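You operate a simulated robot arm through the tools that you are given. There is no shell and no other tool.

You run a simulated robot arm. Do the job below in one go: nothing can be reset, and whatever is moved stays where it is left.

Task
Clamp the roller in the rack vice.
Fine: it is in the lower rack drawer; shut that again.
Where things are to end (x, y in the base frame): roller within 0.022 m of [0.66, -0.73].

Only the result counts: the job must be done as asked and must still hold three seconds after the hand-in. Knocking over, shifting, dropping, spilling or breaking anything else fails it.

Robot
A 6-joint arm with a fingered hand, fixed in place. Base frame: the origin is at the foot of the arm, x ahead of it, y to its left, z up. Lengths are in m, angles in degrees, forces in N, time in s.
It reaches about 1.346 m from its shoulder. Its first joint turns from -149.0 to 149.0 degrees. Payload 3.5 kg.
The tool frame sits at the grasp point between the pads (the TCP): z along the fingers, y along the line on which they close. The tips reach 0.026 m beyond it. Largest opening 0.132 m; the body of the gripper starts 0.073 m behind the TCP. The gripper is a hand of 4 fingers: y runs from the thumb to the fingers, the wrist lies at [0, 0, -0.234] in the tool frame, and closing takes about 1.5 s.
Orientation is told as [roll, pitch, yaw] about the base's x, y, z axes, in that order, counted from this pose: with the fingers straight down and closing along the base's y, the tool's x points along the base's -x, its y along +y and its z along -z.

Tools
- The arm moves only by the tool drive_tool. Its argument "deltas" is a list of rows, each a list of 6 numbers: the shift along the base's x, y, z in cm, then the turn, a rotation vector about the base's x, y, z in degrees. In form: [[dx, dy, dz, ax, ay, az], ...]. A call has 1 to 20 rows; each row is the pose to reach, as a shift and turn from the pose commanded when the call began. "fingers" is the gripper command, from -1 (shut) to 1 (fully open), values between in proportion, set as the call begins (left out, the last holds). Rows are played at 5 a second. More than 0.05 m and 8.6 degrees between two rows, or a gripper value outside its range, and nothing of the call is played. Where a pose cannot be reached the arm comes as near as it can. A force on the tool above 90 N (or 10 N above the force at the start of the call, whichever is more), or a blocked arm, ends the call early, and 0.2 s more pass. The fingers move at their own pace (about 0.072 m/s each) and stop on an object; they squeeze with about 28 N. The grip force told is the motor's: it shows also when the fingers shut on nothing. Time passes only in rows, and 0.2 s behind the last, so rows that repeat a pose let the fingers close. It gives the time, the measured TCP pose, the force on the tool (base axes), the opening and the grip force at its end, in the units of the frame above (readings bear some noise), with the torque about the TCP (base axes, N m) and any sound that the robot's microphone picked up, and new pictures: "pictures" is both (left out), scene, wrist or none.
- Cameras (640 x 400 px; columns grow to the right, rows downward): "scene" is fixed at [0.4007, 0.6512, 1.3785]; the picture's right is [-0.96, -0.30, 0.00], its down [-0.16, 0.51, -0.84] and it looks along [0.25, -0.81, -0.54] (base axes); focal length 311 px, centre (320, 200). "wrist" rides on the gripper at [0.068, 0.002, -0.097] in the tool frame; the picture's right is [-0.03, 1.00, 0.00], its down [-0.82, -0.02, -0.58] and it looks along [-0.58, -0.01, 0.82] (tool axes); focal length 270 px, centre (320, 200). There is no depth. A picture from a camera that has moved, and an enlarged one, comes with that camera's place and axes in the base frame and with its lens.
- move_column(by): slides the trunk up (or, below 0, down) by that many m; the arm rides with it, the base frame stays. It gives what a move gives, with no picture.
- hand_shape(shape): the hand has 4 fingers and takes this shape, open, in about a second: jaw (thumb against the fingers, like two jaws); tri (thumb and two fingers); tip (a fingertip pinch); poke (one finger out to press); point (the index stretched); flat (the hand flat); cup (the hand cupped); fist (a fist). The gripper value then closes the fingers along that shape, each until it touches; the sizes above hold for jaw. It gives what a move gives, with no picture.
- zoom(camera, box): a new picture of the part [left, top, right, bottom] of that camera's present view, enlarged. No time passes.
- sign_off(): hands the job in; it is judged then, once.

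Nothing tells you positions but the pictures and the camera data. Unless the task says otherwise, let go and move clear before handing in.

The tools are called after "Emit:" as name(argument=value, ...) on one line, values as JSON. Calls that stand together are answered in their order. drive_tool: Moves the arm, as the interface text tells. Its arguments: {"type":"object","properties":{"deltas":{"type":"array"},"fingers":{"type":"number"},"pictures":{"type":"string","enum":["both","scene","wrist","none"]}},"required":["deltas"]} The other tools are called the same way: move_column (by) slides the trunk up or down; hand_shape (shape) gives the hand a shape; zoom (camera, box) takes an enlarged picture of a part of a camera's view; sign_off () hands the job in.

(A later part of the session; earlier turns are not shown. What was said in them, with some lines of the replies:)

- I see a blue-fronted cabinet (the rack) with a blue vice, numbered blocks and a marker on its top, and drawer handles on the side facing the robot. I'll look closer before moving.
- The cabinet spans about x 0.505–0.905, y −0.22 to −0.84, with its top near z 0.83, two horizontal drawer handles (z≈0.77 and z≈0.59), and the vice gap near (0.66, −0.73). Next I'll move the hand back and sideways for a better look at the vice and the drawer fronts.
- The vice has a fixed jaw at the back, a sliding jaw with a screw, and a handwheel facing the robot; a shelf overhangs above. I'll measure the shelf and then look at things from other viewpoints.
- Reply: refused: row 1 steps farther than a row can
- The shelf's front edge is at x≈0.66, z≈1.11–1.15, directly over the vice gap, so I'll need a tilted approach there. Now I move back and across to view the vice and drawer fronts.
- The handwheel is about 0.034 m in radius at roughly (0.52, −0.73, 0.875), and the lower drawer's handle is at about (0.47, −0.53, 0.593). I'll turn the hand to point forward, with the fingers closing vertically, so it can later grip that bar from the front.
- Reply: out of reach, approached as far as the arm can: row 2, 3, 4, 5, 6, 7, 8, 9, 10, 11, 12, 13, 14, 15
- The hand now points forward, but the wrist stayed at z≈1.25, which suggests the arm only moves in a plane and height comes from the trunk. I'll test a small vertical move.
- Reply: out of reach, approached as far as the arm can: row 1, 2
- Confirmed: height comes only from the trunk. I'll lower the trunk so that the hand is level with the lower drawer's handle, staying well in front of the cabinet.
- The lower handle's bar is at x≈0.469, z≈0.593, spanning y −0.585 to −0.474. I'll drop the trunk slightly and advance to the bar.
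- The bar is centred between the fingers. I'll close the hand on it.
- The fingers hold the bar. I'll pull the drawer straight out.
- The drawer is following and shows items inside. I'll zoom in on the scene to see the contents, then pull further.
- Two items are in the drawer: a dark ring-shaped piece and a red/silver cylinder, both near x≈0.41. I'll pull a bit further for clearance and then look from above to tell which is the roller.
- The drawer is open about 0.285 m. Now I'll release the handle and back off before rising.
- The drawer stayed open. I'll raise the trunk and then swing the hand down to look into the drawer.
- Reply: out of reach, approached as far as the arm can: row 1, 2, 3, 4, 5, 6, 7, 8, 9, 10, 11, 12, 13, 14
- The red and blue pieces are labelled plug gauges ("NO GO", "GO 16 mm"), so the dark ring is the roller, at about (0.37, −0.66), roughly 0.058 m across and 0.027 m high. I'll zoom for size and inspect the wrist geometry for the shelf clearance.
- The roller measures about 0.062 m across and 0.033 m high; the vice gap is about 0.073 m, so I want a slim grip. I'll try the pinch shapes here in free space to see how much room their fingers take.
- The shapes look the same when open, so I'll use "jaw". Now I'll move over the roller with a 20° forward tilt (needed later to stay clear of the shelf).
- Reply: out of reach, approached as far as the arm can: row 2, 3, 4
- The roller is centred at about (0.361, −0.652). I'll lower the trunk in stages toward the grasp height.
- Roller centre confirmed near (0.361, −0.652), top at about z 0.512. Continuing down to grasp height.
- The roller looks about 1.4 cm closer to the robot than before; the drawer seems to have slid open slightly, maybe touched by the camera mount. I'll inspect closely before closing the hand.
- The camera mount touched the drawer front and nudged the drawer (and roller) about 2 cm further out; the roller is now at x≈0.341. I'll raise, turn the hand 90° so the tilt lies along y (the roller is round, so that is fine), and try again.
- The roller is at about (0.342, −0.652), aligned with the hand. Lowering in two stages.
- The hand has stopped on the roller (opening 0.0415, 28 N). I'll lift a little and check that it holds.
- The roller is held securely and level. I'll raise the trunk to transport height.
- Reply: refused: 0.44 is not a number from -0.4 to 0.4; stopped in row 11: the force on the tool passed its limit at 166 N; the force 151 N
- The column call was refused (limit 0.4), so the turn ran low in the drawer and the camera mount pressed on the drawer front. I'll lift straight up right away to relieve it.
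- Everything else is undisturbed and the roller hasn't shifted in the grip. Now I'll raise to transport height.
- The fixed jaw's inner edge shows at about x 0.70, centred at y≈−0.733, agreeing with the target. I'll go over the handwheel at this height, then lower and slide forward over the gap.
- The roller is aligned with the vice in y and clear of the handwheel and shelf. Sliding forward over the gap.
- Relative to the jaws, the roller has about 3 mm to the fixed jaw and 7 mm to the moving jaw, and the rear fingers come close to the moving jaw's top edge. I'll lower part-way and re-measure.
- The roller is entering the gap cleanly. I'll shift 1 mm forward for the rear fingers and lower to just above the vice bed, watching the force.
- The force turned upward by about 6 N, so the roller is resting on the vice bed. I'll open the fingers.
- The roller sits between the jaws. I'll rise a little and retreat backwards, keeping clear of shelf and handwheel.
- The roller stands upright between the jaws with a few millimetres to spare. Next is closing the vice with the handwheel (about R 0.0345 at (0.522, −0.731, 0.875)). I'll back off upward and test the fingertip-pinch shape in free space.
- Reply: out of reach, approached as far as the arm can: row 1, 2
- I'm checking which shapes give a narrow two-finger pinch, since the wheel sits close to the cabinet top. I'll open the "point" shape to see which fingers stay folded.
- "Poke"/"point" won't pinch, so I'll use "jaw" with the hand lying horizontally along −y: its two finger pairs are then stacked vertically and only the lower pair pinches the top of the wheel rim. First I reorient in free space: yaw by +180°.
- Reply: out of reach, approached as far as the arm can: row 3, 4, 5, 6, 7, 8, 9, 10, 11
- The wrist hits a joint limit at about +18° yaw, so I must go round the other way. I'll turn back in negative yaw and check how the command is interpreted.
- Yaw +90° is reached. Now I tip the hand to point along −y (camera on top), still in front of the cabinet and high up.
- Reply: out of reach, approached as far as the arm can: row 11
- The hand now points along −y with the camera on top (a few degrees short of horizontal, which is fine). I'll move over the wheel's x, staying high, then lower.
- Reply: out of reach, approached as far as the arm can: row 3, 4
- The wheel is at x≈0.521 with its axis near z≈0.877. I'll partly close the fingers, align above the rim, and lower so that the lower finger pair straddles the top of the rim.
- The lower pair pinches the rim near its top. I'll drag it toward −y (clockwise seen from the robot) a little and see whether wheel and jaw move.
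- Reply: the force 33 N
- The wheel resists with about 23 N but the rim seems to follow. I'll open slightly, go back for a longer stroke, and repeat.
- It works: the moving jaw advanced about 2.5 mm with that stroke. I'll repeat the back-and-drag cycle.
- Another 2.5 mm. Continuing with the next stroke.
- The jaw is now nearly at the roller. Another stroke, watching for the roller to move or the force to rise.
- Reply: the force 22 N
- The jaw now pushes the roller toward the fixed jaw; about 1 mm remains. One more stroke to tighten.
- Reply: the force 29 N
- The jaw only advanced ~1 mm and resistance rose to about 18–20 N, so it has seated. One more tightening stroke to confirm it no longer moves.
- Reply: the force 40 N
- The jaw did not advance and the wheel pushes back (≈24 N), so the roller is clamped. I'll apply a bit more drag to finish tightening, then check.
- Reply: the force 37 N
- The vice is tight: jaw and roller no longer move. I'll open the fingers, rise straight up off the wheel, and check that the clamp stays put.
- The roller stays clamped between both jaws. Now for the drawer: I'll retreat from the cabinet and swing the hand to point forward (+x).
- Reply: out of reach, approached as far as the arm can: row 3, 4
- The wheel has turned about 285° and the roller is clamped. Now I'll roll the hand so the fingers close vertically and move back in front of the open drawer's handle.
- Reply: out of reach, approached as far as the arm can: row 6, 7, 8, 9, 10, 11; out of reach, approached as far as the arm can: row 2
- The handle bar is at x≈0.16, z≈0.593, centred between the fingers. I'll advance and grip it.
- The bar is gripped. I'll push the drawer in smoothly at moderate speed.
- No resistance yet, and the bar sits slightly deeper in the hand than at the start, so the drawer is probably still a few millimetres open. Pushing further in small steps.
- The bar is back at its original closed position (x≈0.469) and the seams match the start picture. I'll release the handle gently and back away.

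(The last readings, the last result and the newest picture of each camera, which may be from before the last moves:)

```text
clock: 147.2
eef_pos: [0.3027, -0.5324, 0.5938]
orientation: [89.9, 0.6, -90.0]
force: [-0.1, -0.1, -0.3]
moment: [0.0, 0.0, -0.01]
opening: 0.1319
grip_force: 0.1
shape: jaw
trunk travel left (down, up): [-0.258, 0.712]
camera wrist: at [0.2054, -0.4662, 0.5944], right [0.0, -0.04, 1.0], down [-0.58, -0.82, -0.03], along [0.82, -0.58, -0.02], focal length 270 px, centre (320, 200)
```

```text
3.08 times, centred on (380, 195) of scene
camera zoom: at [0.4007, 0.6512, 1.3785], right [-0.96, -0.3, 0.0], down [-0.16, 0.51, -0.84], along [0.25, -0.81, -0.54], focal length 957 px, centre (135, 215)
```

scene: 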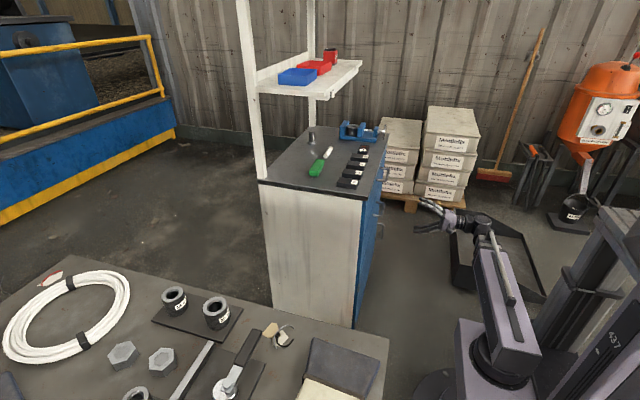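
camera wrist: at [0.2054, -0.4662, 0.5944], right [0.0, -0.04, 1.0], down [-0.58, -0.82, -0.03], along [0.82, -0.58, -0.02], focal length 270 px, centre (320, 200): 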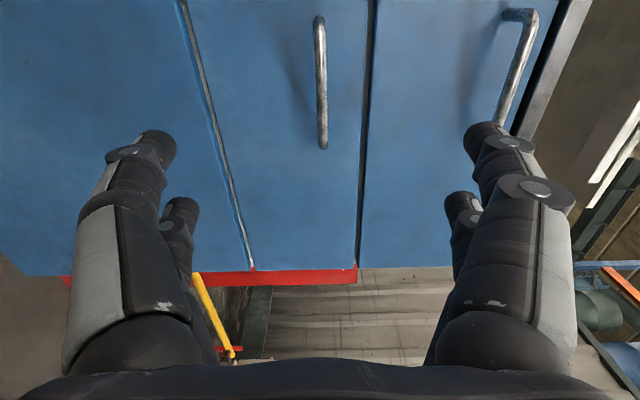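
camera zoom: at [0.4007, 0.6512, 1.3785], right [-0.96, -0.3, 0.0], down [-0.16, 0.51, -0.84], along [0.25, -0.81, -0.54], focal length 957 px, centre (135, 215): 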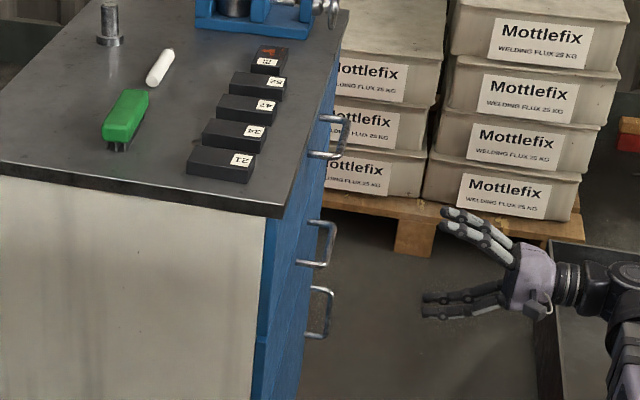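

The drawer is shut and its handle is back at its starting place. A final check of the vice and the cabinet top.

Emit:
zoom(camera="scene", box=[343, 105, 375, 140])

Emit:
zoom(camera="scene", box=[240, 20, 420, 212])

```text
11.43 times, centred on (359, 122) of scene
camera zoom: at [0.4007, 0.6512, 1.3785], right [-0.96, -0.3, 0.0], down [-0.16, 0.51, -0.84], along [0.25, -0.81, -0.54], focal length 3556 px, centre (-126, 1086)
```

zoom: 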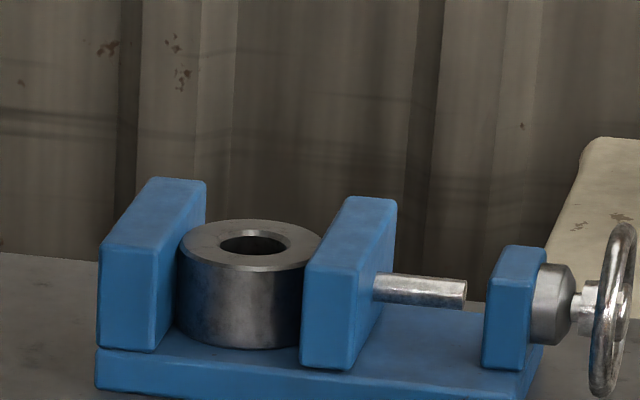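

```text
2.08 times, centred on (330, 116) of scene
camera zoom: at [0.4007, 0.6512, 1.3785], right [-0.96, -0.3, 0.0], down [-0.16, 0.51, -0.84], along [0.25, -0.81, -0.54], focal length 648 px, centre (299, 375)
```

zoom: 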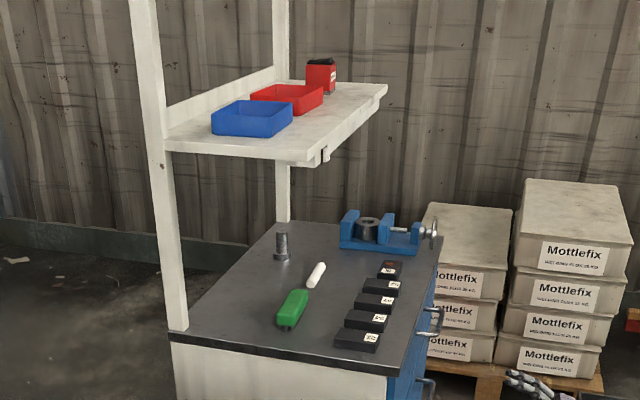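

I'd like one closer look from above to be sure both jaws touch the roller. Raising the arm clear of the cabinet first.

Emit:
move_column(by=0.4)

Emit:
move_column(by=0.25)

Emit:
zoom(camera="scene", box=[347, 112, 367, 136])

```text
clock: 151.1
eef_pos: [0.302, -0.5331, 0.9931]
orientation: [90.0, 0.6, -90.1]
force: [-0.2, -1.0, 0.4]
moment: [0.01, 0.03, 0.01]
opening: 0.132
grip_force: 0.2
shape: jaw
trunk travel left (down, up): [-0.658, 0.312]
```

```text
clock: 153.7
eef_pos: [0.3002, -0.5331, 1.2429]
orientation: [90.0, 0.6, -90.0]
force: [-0.1, -0.5, 0.1]
moment: [0.01, 0.0, -0.01]
opening: 0.1318
grip_force: 0.1
shape: jaw
trunk travel left (down, up): [-0.908, 0.062]
```

```text
16.00 times, centred on (357, 124) of scene
camera zoom: at [0.4007, 0.6512, 1.3785], right [-0.96, -0.3, 0.0], down [-0.16, 0.51, -0.84], along [0.25, -0.81, -0.54], focal length 4978 px, centre (-272, 1416)
```

zoom: 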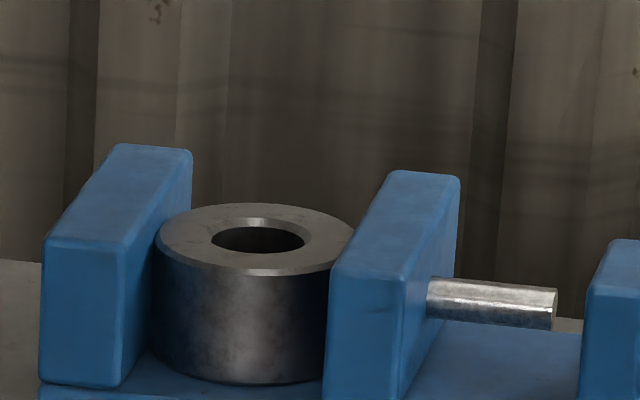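

Emit:
drive_tool(deltas=[[0.5, -1.3, -1.5, -4.62, 4.62, 4.62], [1, -2.6, -3.0, -9.24, 9.24, 9.24], [1.5, -3.9, -4.7, -13.86, 13.86, 13.86], [2, -5.2, -6.2, -18.48, 18.48, 18.48], [2.5, -6.5, -7.8, -23.1, 23.1, 23.1], [3, -7.8, -9.4, -27.7, 27.7, 27.7], [3.5, -9.1, -10.9, -32.3, 32.3, 32.3], [4, -10.4, -12.5, -36.9, 36.9, 36.9], [4.5, -11.7, -14, -41.5, 41.5, 41.5], [5, -13, -15.6, -46.1, 46.1, 46.1], [5.5, -14.3, -17.2, -50.8, 50.8, 50.8], [6, -15.6, -18.7, -55.4, 55.4, 55.4], [6.5, -16.9, -20.3, -60.0, 60.0, 60.0], [7, -18.2, -21.8, -64.6, 64.6, 64.6], [7.5, -19.5, -23.4, -69.28, 69.28, 69.28]])

```text
clock: 156.8
eef_pos: [0.3781, -0.7277, 1.0101]
orientation: [0.0, 0.1, -0.5]
force: [0.4, 0.4, 0.7]
moment: [0.0, 0.01, 0.0]
opening: 0.1318
grip_force: 0.1
shape: jaw
out of reach, approached as far as the arm can: row 1, 2, 3, 4, 5, 6, 7, 8, 9, 10, 11, 12, 13, 14
trunk travel left (down, up): [-0.908, 0.062]
camera wrist: at [0.3094, -0.7272, 1.1051], right [0.03, 1.0, 0.0], down [0.82, -0.03, 0.58], along [0.58, -0.02, -0.82], focal length 270 px, centre (320, 200)
```

scene: 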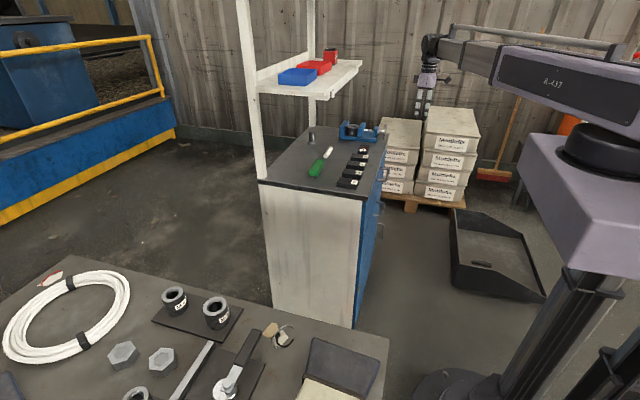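
wrist: 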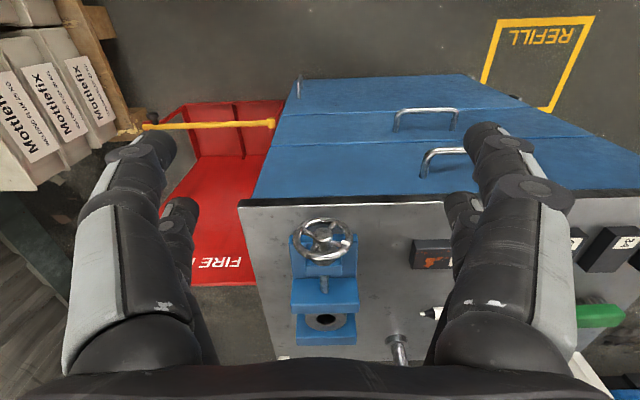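

Emit:
drive_tool(deltas=[[4, 0, 0, 0, 0, 0], [8, 0, 0, 0, 0, 0], [11, 0, 0, 0, 0, 0]])

Emit:
zoom(camera="wrist", box=[260, 100, 380, 240])

```text
clock: 157.7
eef_pos: [0.487, -0.7278, 1.0098]
orientation: [-0.1, 0.0, -0.5]
force: [0.2, 0.1, 0.3]
moment: [0.0, 0.03, 0.0]
opening: 0.1316
grip_force: 0.1
shape: jaw
trunk travel left (down, up): [-0.908, 0.062]
camera wrist: at [0.4187, -0.7256, 1.105], right [0.04, 1.0, 0.0], down [0.82, -0.03, 0.58], along [0.58, -0.02, -0.82], focal length 270 px, centre (320, 200)
```

scene: 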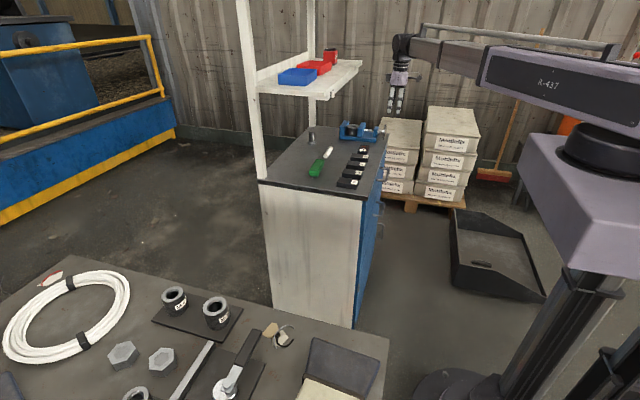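
wrist: 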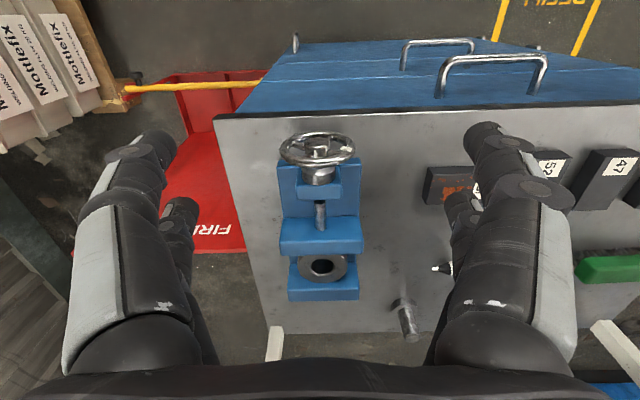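

```text
2.86 times, centred on (320, 170) of wrist
camera zoom: at [0.4187, -0.7256, 1.105], right [0.04, 1.0, 0.0], down [0.82, -0.03, 0.58], along [0.58, -0.02, -0.82], focal length 772 px, centre (320, 286)
```

zoom: 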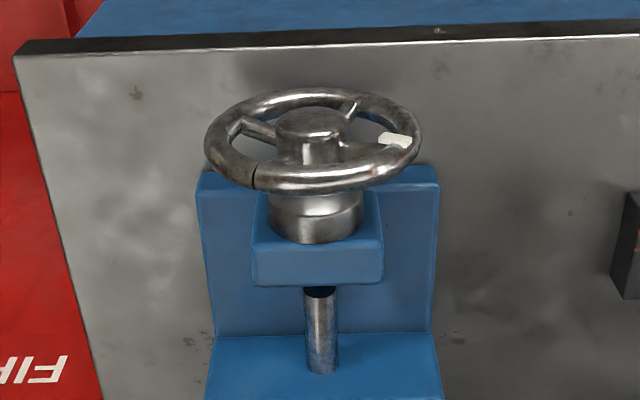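

Emit:
zoom(camera="wrist", box=[265, 200, 375, 310])

```text
3.64 times, centred on (320, 255) of wrist
camera zoom: at [0.4187, -0.7256, 1.105], right [0.04, 1.0, 0.0], down [0.82, -0.03, 0.58], along [0.58, -0.02, -0.82], focal length 983 px, centre (320, 0)
```

zoom: 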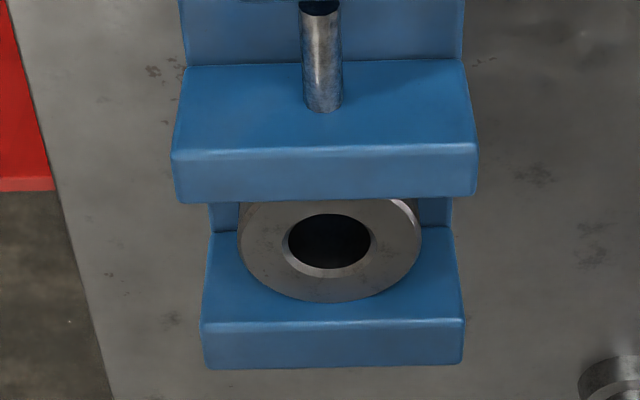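

Both jaws are tight against the roller at about (0.668, −0.731), within 1 cm of the target, and the drawer is shut. I'll move the arm well clear and hand in.

Emit:
drive_tool(deltas=[[-4, 0, 0, 0, 0, 0], [-8, 0, 0, 0, 0, 0], [-12, 0, 0, 0, 0, 0], [-16, 2, 0, 0, 0, 0]])

Emit:
zoom(camera="scene", box=[343, 105, 375, 140])

```text
clock: 158.7
eef_pos: [0.3267, -0.7076, 1.0106]
orientation: [0.0, -0.1, -0.6]
force: [0.2, -1.0, 0.2]
moment: [-0.06, 0.02, -0.01]
opening: 0.1319
grip_force: 0.0
shape: jaw
trunk travel left (down, up): [-0.908, 0.062]
camera wrist: at [0.2586, -0.7073, 1.1053], right [0.04, 1.0, 0.0], down [0.82, -0.03, 0.58], along [0.58, -0.02, -0.82], focal length 270 px, centre (320, 200)
```

scene: 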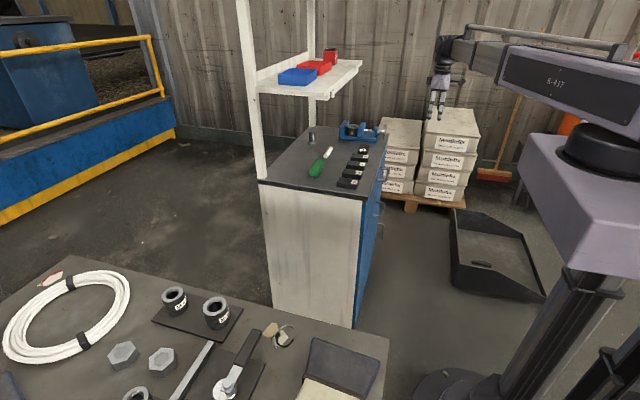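
wrist: 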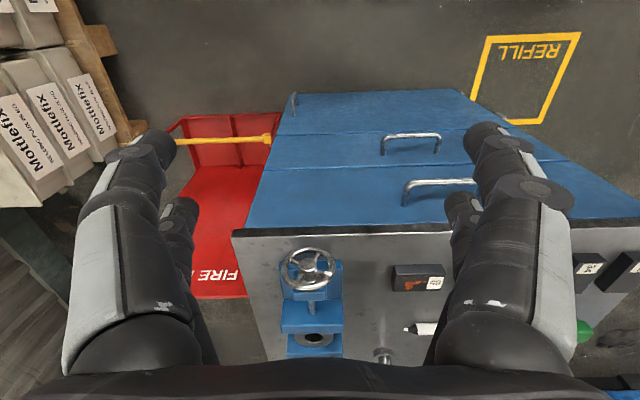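

```text
11.43 times, centred on (359, 122) of scene
camera zoom: at [0.4007, 0.6512, 1.3785], right [-0.96, -0.3, 0.0], down [-0.16, 0.51, -0.84], along [0.25, -0.81, -0.54], focal length 3556 px, centre (-126, 1086)
```

zoom: 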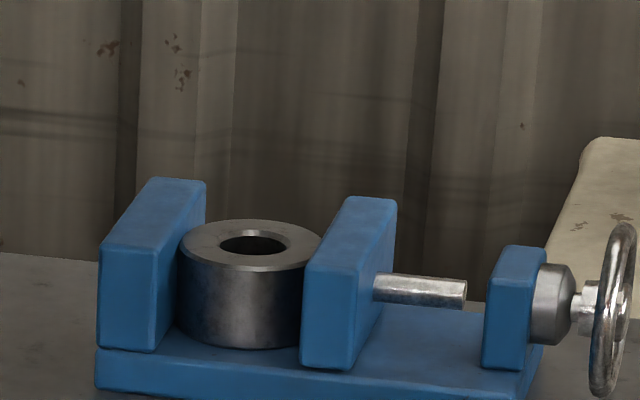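

The roller is clamped between the vice jaws, the lower drawer is shut, nothing else has moved, and the arm is clear. Handing in.

Emit:
sign_off()

```text
The job is handed in.
```

The roller is clamped in the rack vice at about (0.668, −0.731), roughly 8 mm from the target and inside the 0.022 m limit. The lower rack drawer is shut again. I handed the job in with the arm clear; the tool gave no verdict.

- **Vice:** I turned the handwheel until the jaw stopped advancing and the wheel resisted at about 24 N. After I let go and backed off, the jaw and roller stayed put in the pictures.
- **Drawer contact:** While I was getting the roller out, the wrist camera mount touched the drawer front twice. The first touch slid the drawer about 2 cm further open. The second came from a turn made too low after a lift command was refused, and it pressed on the front at up to 166 N. I saw no damage or movement afterwards, and the handle is back at its closed position.
- **Other items:** The pieces on the cabinet top, the shelf bins and the boxes look undisturbed. I did not see the two plug gauges inside the drawer after closing it. They looked in place when I last saw them, before the final push.
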